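You operate a simulated robot arm through the tools that you are given. There is no shell and no other tool. Be economical: measure what you need, move in short steps, check, and stop when the job is done.

Carry out the task below with a simulated robot arm. There is one attempt and no reset: what you move stays moved.

TASK
Put one of the sleeves from the top of the bench on the white job card.
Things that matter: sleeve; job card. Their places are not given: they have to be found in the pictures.

Only the result counts: the job must be done as asked and must still hold three seconds after the hand-in. Knocking over, shifting, dropping, spilling or breaking anything else fails it.

THE ROBOT
A 7-joint arm with a two-finger parallel gripper, fixed in place. Base frame: the origin is at the foot of the arm, x ahead of it, y to its left, z up; the work surface is at about z = 0. Readings come in m, rad, newtons and seconds.
With the tool pointing down near the work surface it reaches from about 0.24 to 0.62 m from the base axis. Its first joint turns from -1.152 to 1.152 rad. Payload 2.6 kg.
Tool frame: the origin (TCP) lies between the finger pads and is the grasp point; the fingertips stand 0.03 m ahead of it; z points along the fingers, y is the line along which they close. The gripper opens to 0.094 m. The fingers are 0.028 m wide and 0.01 m thick; the gripper's body (0.05 by 0.096 m) begins 0.055 m behind the TCP.
Orientation is that of the tool frame in the base frame, as a unit quaternion [x, y, z, w]. With the fingers straight down and closing along the base's y, the tool's x points along the base's -x, its y along +y and its z along -z.

THE INTERFACE
- The arm moves only by the tool jog_arm. Its argument "targets" is text: rows parted by semicolons, each of 6 numbers parted by spaces: the shift along the tool's x, y, z in units of 250 mm (1.0 is 250 mm), then the turn, a rotation vector about the tool's x, y, z in units of 180 degrees (1.0 is 180 degrees). In form: x y z rx ry rz; .... A call has 1 to 20 rows; each row is the pose to reach, as a shift and turn from the pose commanded when the call began, along the tool's axes at that moment. "jaw" is the gripper command, from -1 (shut) to 1 (fully open), values between in proportion, set as the call begins (left out, the last holds). A call with a number of a shift or a turn outside -1 to 1 is refused whole. Each row takes 0.2 s and may step no farther than 0.05 m and 0.15 rad from the row before; otherwise, or with a gripper value out of range, the whole call is refused. A pose out of reach is approached as far as the arm can. The call stops where the force on the tool passes 40 N (or 10 N more than at its start, if that is more) or the arm is blocked; 0.2 s more then pass. Each finger travels about 0.072 m/s and halts on what it meets, pressing with about 21 N; the grip force reading is that of the motor and also rises with nothing between the fingers. The clock runs only during rows and for 0.2 s after the last one: add rows that repeat a pose to give the fingers time. It gives the time, the measured TCP pose, the force on the tool (base axes), the opening and the grip force at its end, in the units of the frame above (readings bear some noise), and new pictures: "pictures" is both (left out), scene, wrist or none.
- Cameras (640 x 400 px; columns grow to the right, rows downward): "scene" is fixed at [0.0424, 0.4434, 0.5538]; the picture's right is [-0.66, -0.75, 0.00], its down [-0.50, 0.44, -0.74] and it looks along [0.56, -0.49, -0.67] (base axes); focal length 333 px, centre (320, 200). "wrist" rides on the gripper at [-0.037, 0, -0.058] in the tool frame; the picture's right is [0.00, -1.00, 0.00], its down [0.97, 0.00, -0.24] and it looks along [0.24, 0.00, 0.97] (tool axes); focal length 218 px, centre (320, 200).
- probe_pixels(camera, pixels): there is no depth. For up to 12 entries [column, row, z] of the newest picture of that camera ("zoom" is the newest enlarged one), the place [x, y] in the base frame at which the ray of that pixel passes the height z, good to about 0.002 m. The clock stands still meanwhile.
- enlarge(camera, box): a new picture of the part [left, top, right, bottom] of that camera's present view, enlarged. The clock stands still meanwhile.
- close_job(): hands the job in; it is judged then, once.

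Work in short steps. Measure before you move; look again where a grasp or a placing could have gone wrong, and mend it. You have 60 turns and 120 pictures in all, those below and enlarged ones among them. Open the gripper and draw the arm clear of the work before you hand the job in, unless the task says otherwise; then end with one line.

The tools are called after "Request:" by a JSON object that holds its "name" and its "arguments". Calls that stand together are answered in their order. jog_arm: Moves the arm, as the interface text tells. Its arguments: {"type":"object","properties":{"targets":{"type":"string"},"jaw":{"type":"number"},"pictures":{"type":"string","enum":["both","scene","wrist","none"]}},"required":["targets"]} The other tools are called the same way: probe_pixels (camera, pixels) gives the place at which the rays of pixels pass given heights; enlarge (camera, box) takes an enlarged picture of a part of a camera's view; close_job () hands the job in.

At the start:

```text
time: 0.0
ee_pos: [0.4012, 0.2201, 0.2765]
orientation: [0.0, 1.0, 0.001, 0.0]
ft_force: [-0.6, 1.0, 0.3]
width: 0.0941
finger_force: 0.1
```

scene: 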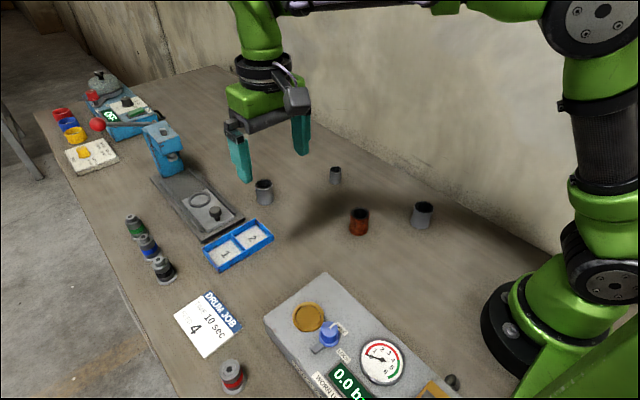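
wrist: 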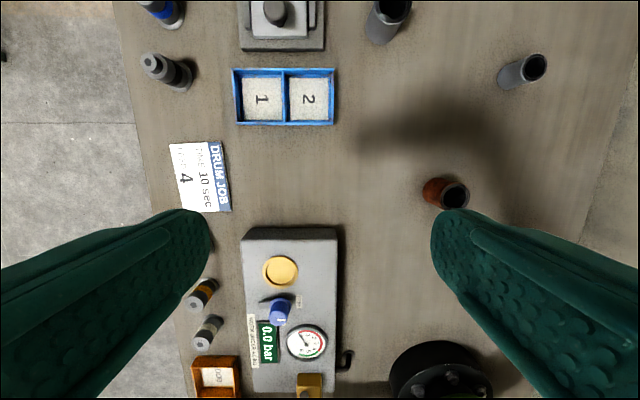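

The scene shows hollow cylinders at about (264,190), (335,175), (422,215) and (359,221), and the card at (208,325). I enlarge both regions to identify them.

Request:
{"name": "enlarge", "arguments": {"camera": "scene", "box": [230, 150, 450, 250]}}

Request:
{"name": "enlarge", "arguments": {"camera": "scene", "box": [110, 200, 290, 400]}}

Request:
{"name": "probe_pixels", "arguments": {"camera": "scene", "pixels": [[264, 202, 0], [264, 184, 0.05], [335, 183, 0], [335, 169, 0.04], [359, 233, 0], [360, 213, 0.05], [421, 227, 0], [424, 207, 0.05], [174, 316, 0], [205, 358, 0], [241, 326, 0], [207, 292, 0]]}}

Request:
{"name": "probe_pixels", "arguments": {"camera": "wrist", "pixels": [[169, 146, 0], [223, 141, 0], [231, 211, 0], [180, 212, 0], [454, 195, 0.05], [536, 67, 0.05], [395, 8, 0.05], [436, 192, 0], [208, 143, 0], [216, 212, 0]]}}

```text
2.91 times, centred on (340, 200) of scene
```

zoom: 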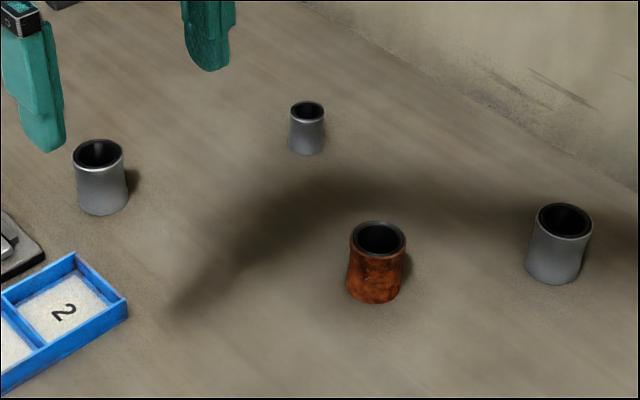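

```text
2.00 times, centred on (200, 300) of scene
```

zoom: 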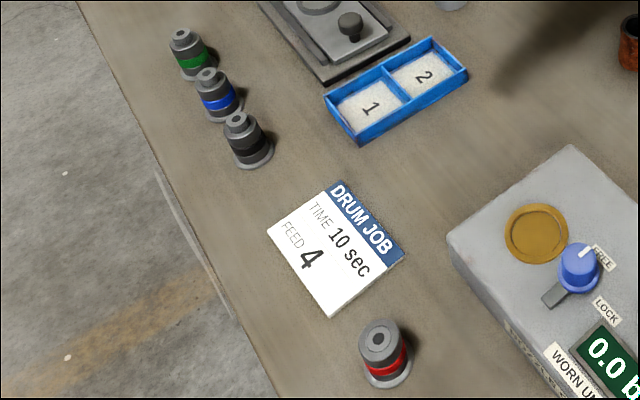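

```text
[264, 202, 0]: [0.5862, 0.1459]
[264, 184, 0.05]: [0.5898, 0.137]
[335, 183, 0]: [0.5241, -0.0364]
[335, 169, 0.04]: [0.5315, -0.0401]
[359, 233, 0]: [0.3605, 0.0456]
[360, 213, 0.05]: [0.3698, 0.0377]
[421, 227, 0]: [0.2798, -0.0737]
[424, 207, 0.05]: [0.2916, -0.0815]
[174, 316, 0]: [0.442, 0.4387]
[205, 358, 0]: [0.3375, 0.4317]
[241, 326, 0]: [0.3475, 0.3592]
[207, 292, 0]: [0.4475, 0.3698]
```

```text
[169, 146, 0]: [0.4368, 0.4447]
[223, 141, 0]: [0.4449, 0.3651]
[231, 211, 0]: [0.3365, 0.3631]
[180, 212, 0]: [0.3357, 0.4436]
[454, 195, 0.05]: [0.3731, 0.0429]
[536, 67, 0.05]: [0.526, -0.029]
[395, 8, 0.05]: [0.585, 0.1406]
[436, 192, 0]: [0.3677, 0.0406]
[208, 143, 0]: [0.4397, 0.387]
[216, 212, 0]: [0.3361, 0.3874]
```

The card spans x 0.337–0.445, y 0.362–0.442. The plain grey sleeve near (0.285,-0.077) is easily reached; I move toward it at a safe height (tool x = -base x).

Request:
{"name": "jog_arm", "arguments": {"targets": "0.054 -0.16 0.05 0 0 0; 0.108 -0.32 0.1 0 0 0; 0.162 -0.48 0.15 0 0 0; 0.216 -0.64 0.2 0 0 0; 0.27 -0.8 0.25 0 0 0; 0.325 -0.96 0.3 0 0 0; 0.325 -0.96 0.3 0 0 0", "jaw": 1}}

```text
time: 1.6
ee_pos: [0.3196, -0.0214, 0.1975]
orientation: [0.0, 1.0, 0.0, 0.0]
ft_force: [-0.7, -0.3, -0.4]
width: 0.0942
finger_force: 0.1
```

scene: 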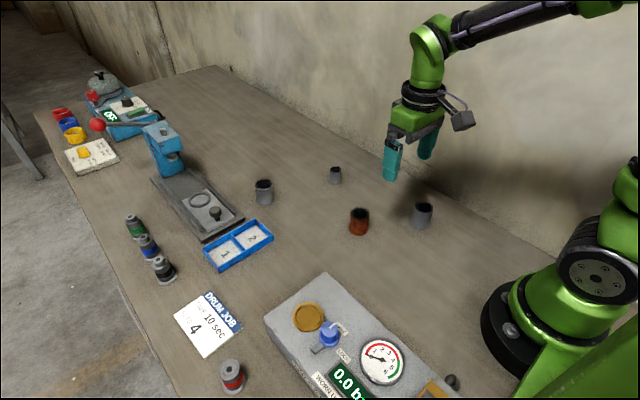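
wrist: 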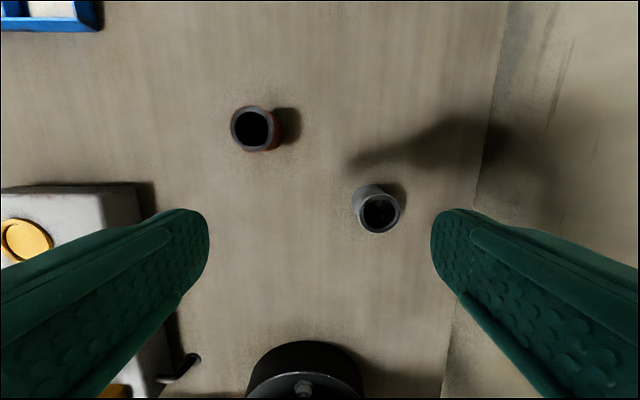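

The grey sleeve's rim is at (380,213) in the wrist picture; I measure it.

Request:
{"name": "probe_pixels", "arguments": {"camera": "wrist", "pixels": [[380, 213, 0.04], [380, 213, 0.05], [380, 213, 0.06], [360, 212, 0.05], [400, 212, 0.05], [380, 193, 0.05], [380, 233, 0.05], [366, 187, 0]]}}

Request:
{"name": "enlarge", "arguments": {"camera": "scene", "box": [390, 190, 454, 240]}}

Request:
{"name": "probe_pixels", "arguments": {"camera": "scene", "pixels": [[424, 207, 0.03], [424, 207, 0.04], [424, 207, 0.05], [424, 207, 0.06]]}}

```text
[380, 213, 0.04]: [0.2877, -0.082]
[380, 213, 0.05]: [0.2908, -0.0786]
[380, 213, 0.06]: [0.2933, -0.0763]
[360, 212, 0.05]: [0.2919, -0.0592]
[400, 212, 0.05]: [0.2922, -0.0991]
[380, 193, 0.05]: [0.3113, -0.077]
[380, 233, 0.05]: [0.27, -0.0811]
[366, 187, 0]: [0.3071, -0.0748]
```

```text
8.00 times, centred on (422, 215) of scene
```

zoom: 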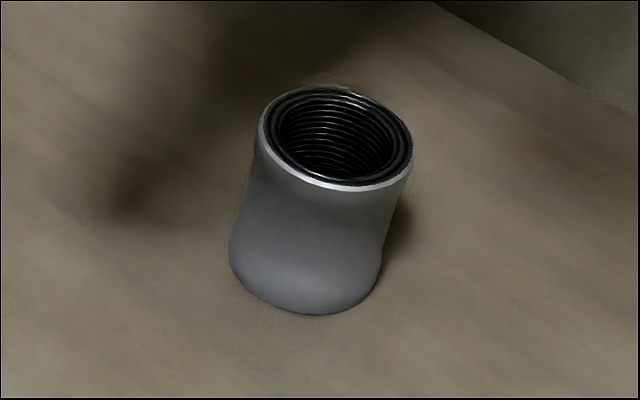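

```text
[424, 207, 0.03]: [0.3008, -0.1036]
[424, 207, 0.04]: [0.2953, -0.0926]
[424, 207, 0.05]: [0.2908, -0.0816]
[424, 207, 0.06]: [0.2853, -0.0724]
```

Both cameras agree: centre (0.291,-0.079), height about 0.05, diameter about 0.04. I align above it and lower to z about 0.10, then look.

Request:
{"name": "jog_arm", "arguments": {"targets": "0.06 -0.12 0 0 0 0; 0.116 -0.236 0 0 0 0; 0.116 -0.236 0.14 0 0 0; 0.116 -0.236 0.28 0 0 0; 0.116 -0.236 0.4 0 0 0; 0.116 -0.236 0.4 0 0 0"}}

```text
time: 3.0
ee_pos: [0.2915, -0.0771, 0.101]
orientation: [-0.001, 1.0, 0.0, -0.001]
ft_force: [-0.7, 0.1, -0.2]
width: 0.0942
finger_force: 0.1
```

scene: 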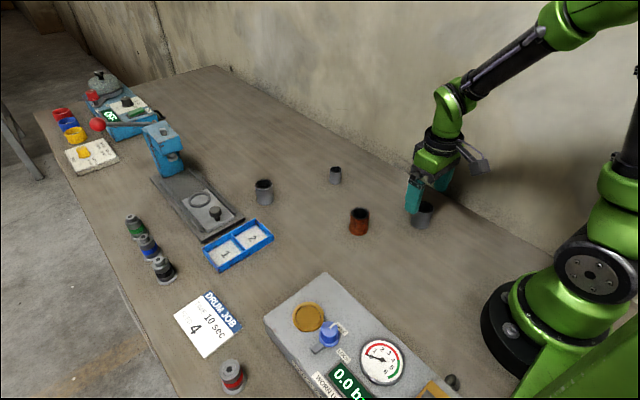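
wrist: 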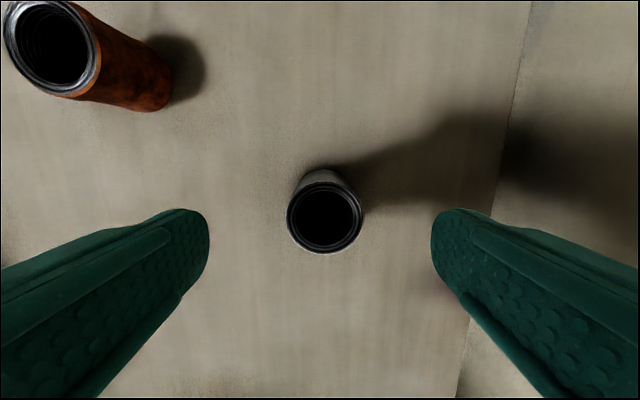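

The rim is at (325,217), nearly centred; I verify its position.

Request:
{"name": "probe_pixels", "arguments": {"camera": "wrist", "pixels": [[325, 217, 0.05], [287, 217, 0.05], [362, 217, 0.05], [325, 181, 0.05], [325, 253, 0.05]]}}

```text
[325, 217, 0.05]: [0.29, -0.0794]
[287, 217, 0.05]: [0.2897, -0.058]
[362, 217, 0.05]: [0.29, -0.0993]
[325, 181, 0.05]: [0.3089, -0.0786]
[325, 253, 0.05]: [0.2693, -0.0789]
```

The sleeve is centred between the fingers at (0.290,-0.079). I lower 0.065 m to z about 0.036, with the force stop as guard.

Request:
{"name": "jog_arm", "arguments": {"targets": "0.004 -0.004 0.1 0 0 0; 0.004 -0.004 0.18 0 0 0; 0.004 -0.004 0.255 0 0 0; 0.004 -0.004 0.255 0 0 0", "pictures": "wrist"}}

```text
time: 4.0
ee_pos: [0.2887, -0.0791, 0.0389]
orientation: [0.0, 1.0, 0.0, -0.001]
ft_force: [0.4, 0.3, -0.2]
width: 0.094
finger_force: 0.1
```

wrist: 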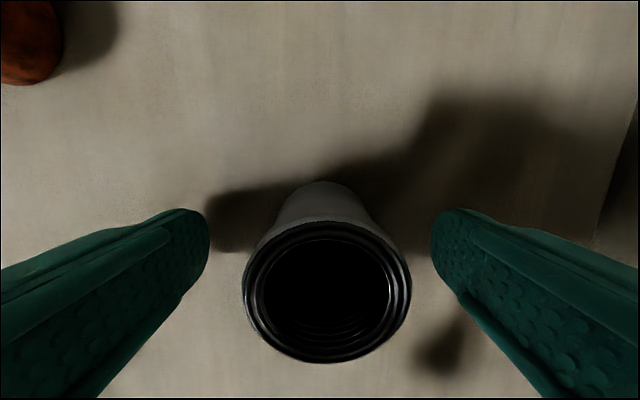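

The fingers straddle the sleeve; I close the gripper and give it time.

Request:
{"name": "jog_arm", "arguments": {"targets": "0 0 0 0 0 0; 0 0 0 0 0 0; 0 0 0 0 0 0; 0 0 0 0 0 0; 0 0 0 0 0 0", "jaw": -1, "pictures": "wrist"}}

```text
time: 5.2
ee_pos: [0.2897, -0.0793, 0.0386]
orientation: [0.0, 1.0, -0.001, 0.0]
ft_force: [-0.4, 0.1, -0.4]
width: 0.0418
finger_force: 20.8
```

wrist: 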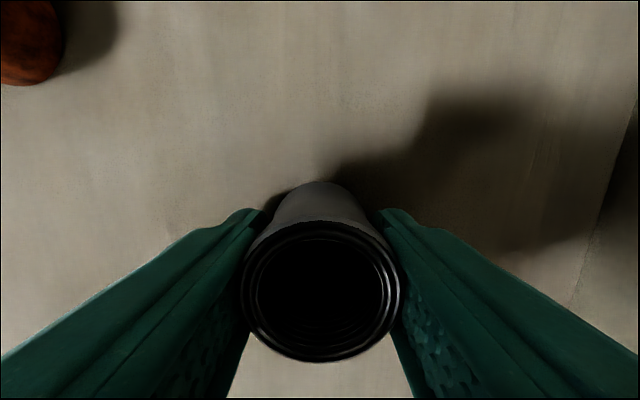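

Width 0.042 with 21 N: held. I lift straight up 0.15 m.

Request:
{"name": "jog_arm", "arguments": {"targets": "0 0 -0.08 0 0 0; 0 0 -0.2 0 0 0; 0 0 -0.32 0 0 0; 0 0 -0.44 0 0 0; 0 0 -0.56 0 0 0; 0 0 -0.6 0 0 0; 0 0 -0.6 0 0 0"}}

```text
time: 6.8
ee_pos: [0.2891, -0.0812, 0.1886]
orientation: [0.0, 1.0, 0.0, -0.001]
ft_force: [0.1, -0.1, -3.0]
width: 0.0416
finger_force: 20.3
```

scene: 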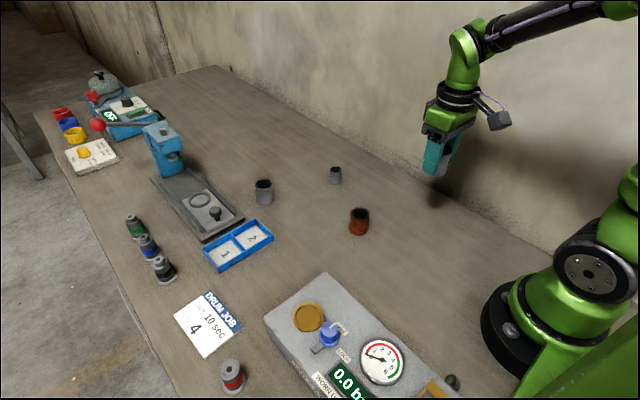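
wrist: 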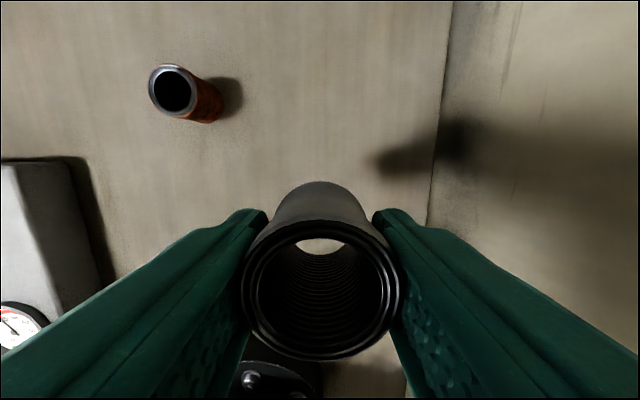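

Sleeve is held and clear. First half of the carry toward the card centre (0.391,0.403).

Request:
{"name": "jog_arm", "arguments": {"targets": "-0.033 0.16 0 0 0 0; -0.066 0.32 0 0 0 0; -0.1 0.48 0 0 0 0; -0.133 0.64 0 0 0 0; -0.166 0.8 0 0 0 0; -0.2 0.96 0 0 0 0; -0.2 0.96 0 0 0 0", "pictures": "none"}}

Request:
{"name": "jog_arm", "arguments": {"targets": "-0.033 0.16 0 0 0 0; -0.066 0.32 0 0 0 0; -0.1 0.48 0 0 0 0; -0.133 0.64 0 0 0 0; -0.166 0.8 0 0 0 0; -0.206 0.96 0 0 0 0; -0.206 0.96 0 0 0 0"}}

```text
time: 8.4
ee_pos: [0.3409, 0.1605, 0.1851]
orientation: [0.001, 1.0, 0.0, 0.0]
ft_force: [0.1, 0.3, -2.7]
width: 0.0417
finger_force: 20.8
```

```text
time: 10.0
ee_pos: [0.3894, 0.4019, 0.1861]
orientation: [0.0, 1.0, -0.001, 0.0]
ft_force: [0.3, -0.2, -3.1]
width: 0.0417
finger_force: 21.4
```

scene: 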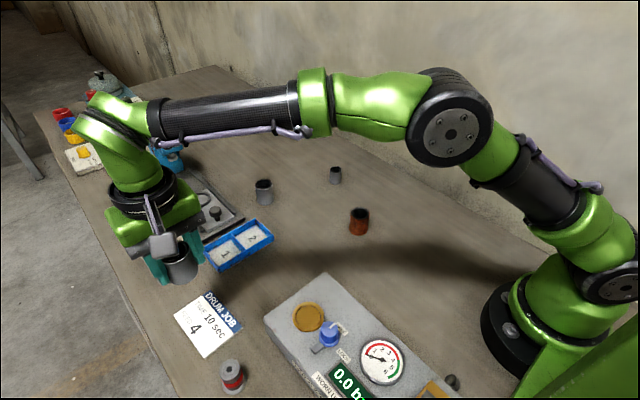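
wrist: 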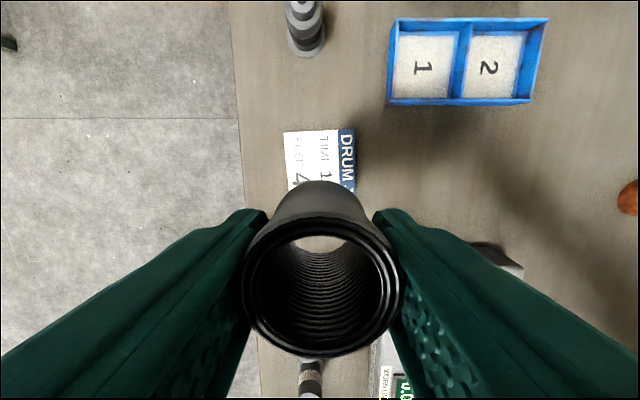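

The sleeve is over the card, pointing down. I lower to about 25 mm above placing height and check the card.

Request:
{"name": "jog_arm", "arguments": {"targets": "0 0 0.16 0 0 0; 0 0 0.32 0 0 0; 0 0 0.48 0 0 0; 0 0 0.48 0 0 0"}}

Request:
{"name": "probe_pixels", "arguments": {"camera": "scene", "pixels": [[174, 316, 0], [205, 358, 0], [241, 326, 0]]}}

Request:
{"name": "enlarge", "arguments": {"camera": "scene", "box": [130, 220, 290, 400]}}

```text
time: 11.0
ee_pos: [0.391, 0.4022, 0.065]
orientation: [0.0, 1.0, 0.0, -0.001]
ft_force: [-1.1, -0.3, -2.9]
width: 0.0416
finger_force: 21.5
```

scene: 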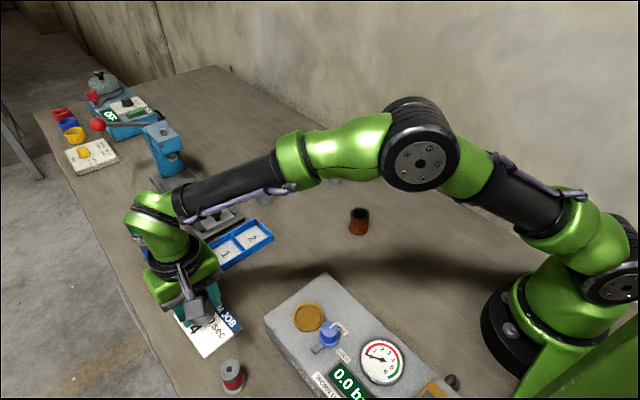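
wrist: 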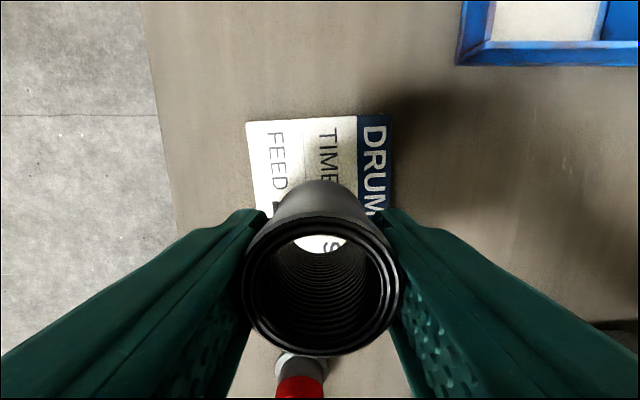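

```text
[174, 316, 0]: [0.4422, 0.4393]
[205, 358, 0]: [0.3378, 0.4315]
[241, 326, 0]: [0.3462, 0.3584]
```

```text
2.22 times, centred on (210, 310) of scene
```

zoom: 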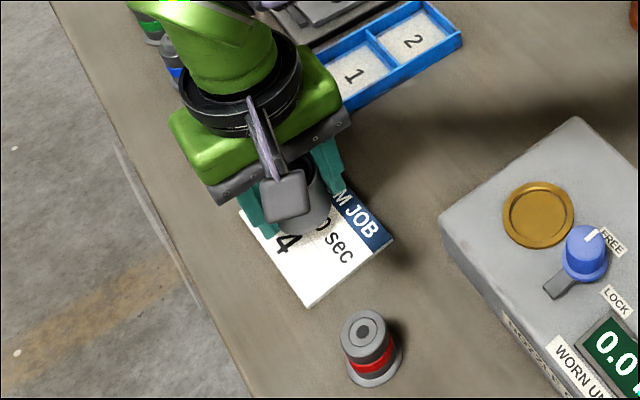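

Sleeve is centred over the card. I lower 27 mm in small steps and read the force.

Request:
{"name": "jog_arm", "arguments": {"targets": "0 -0.002 0.05 0 0 0; 0 -0.002 0.08 0 0 0; 0 -0.002 0.1 0 0 0; 0 -0.002 0.108 0 0 0; 0 -0.002 0.108 0 0 0", "pictures": "wrist"}}

```text
time: 12.2
ee_pos: [0.3921, 0.4023, 0.0431]
orientation: [0.0, 1.0, 0.003, 0.003]
ft_force: [2.1, 2.7, 18.1]
width: 0.0418
finger_force: 20.5
```

wrist: 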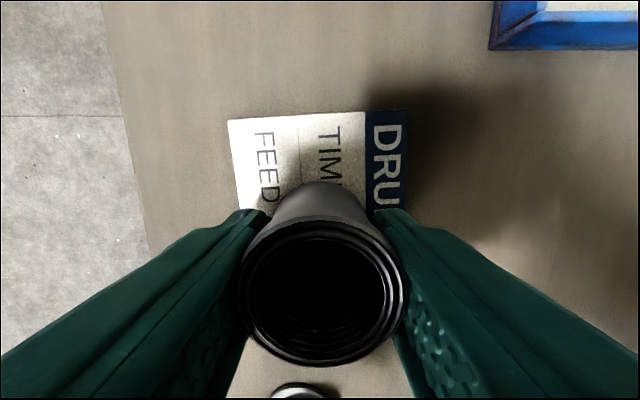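

Upward 18 N shows the sleeve is touching the card (card a few mm thick). I ease up 2 mm to relieve the load and check before releasing.

Request:
{"name": "jog_arm", "arguments": {"targets": "0 0 -0.006 0 0 0; 0 0 -0.006 0 0 0; 0 0 -0.006 0 0 0", "pictures": "none"}}

```text
time: 13.0
ee_pos: [0.3921, 0.401, 0.0414]
orientation: [0.0, 1.0, -0.001, 0.0]
ft_force: [2.5, 4.3, 9.5]
width: 0.0418
finger_force: 20.8
```

Still 9.5 N of contact; I ease another 1 mm, then open partway.

Request:
{"name": "jog_arm", "arguments": {"targets": "0 0 -0.004 0 0 0; 0 0 -0.004 0 0 0; 0 0 -0.004 0 0 0", "pictures": "none"}}

Request:
{"name": "jog_arm", "arguments": {"targets": "0 0 0 0 0 0; 0 0 0 0 0 0; 0 0 0 0 0 0; 0 0 0 0 0 0", "jaw": 0.7}}

```text
time: 13.8
ee_pos: [0.3904, 0.3999, 0.0426]
orientation: [0.001, 1.0, -0.002, -0.002]
ft_force: [-0.2, -0.7, -0.5]
width: 0.0419
finger_force: 21.1
```

```text
time: 14.8
ee_pos: [0.3919, 0.4007, 0.0421]
orientation: [-0.001, 1.0, 0.0, 0.0]
ft_force: [-0.2, -0.4, 0.6]
width: 0.0799
finger_force: 0.0
```

scene: 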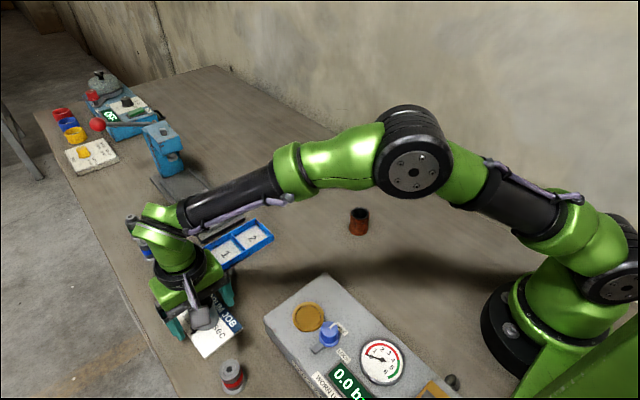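
wrist: 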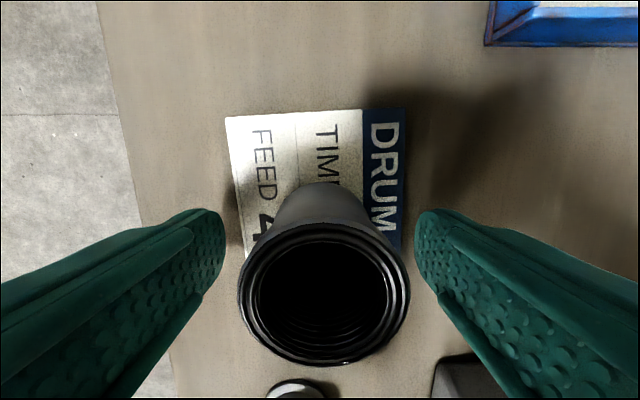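

Released and standing upright. I rise straight up 0.17 m, then draw away toward lower y.

Request:
{"name": "jog_arm", "arguments": {"targets": "0 0 -0.1 0 0 0; 0 0 -0.25 0 0 0; 0 0 -0.4 0 0 0; 0 0 -0.55 0 0 0; 0 0 -0.7 0 0 0; 0 -0.16 -0.75 0 0 0; 0 -0.32 -0.75 0 0 0; 0 -0.48 -0.75 0 0 0; 0 -0.64 -0.75 0 0 0; 0 -0.8 -0.75 0 0 0; 0 -0.8 -0.75 0 0 0", "jaw": 0.7}}

Request:
{"name": "enlarge", "arguments": {"camera": "scene", "box": [110, 200, 290, 400]}}

```text
time: 17.2
ee_pos: [0.3912, 0.1995, 0.2279]
orientation: [0.0, 1.0, 0.0, 0.0]
ft_force: [0.9, 0.2, 0.0]
width: 0.0799
finger_force: 0.1
```

scene: 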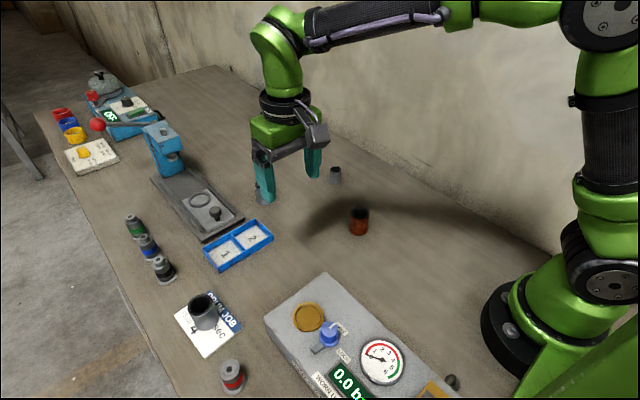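
wrist: 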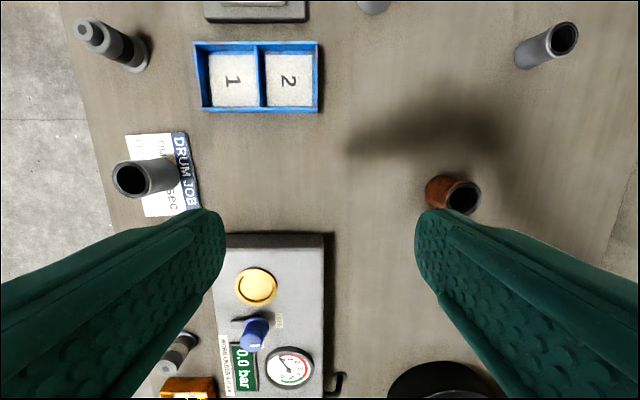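

```text
2.00 times, centred on (200, 300) of scene
```

zoom: 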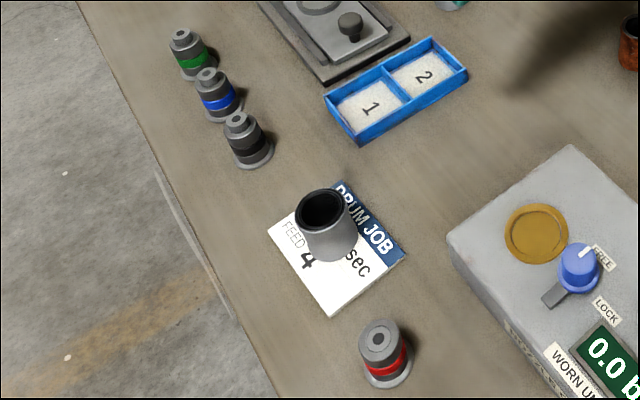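

The sleeve stands on the card, the card has not moved, and the arm is clear, so I hand in.

Request:
{"name": "close_job", "arguments": {}}

```text
The job is handed in.
```

One plain grey sleeve is standing upright near the middle of the white job card, nothing else looked moved in the last pictures, and the gripper was open and clear when I handed the job in.
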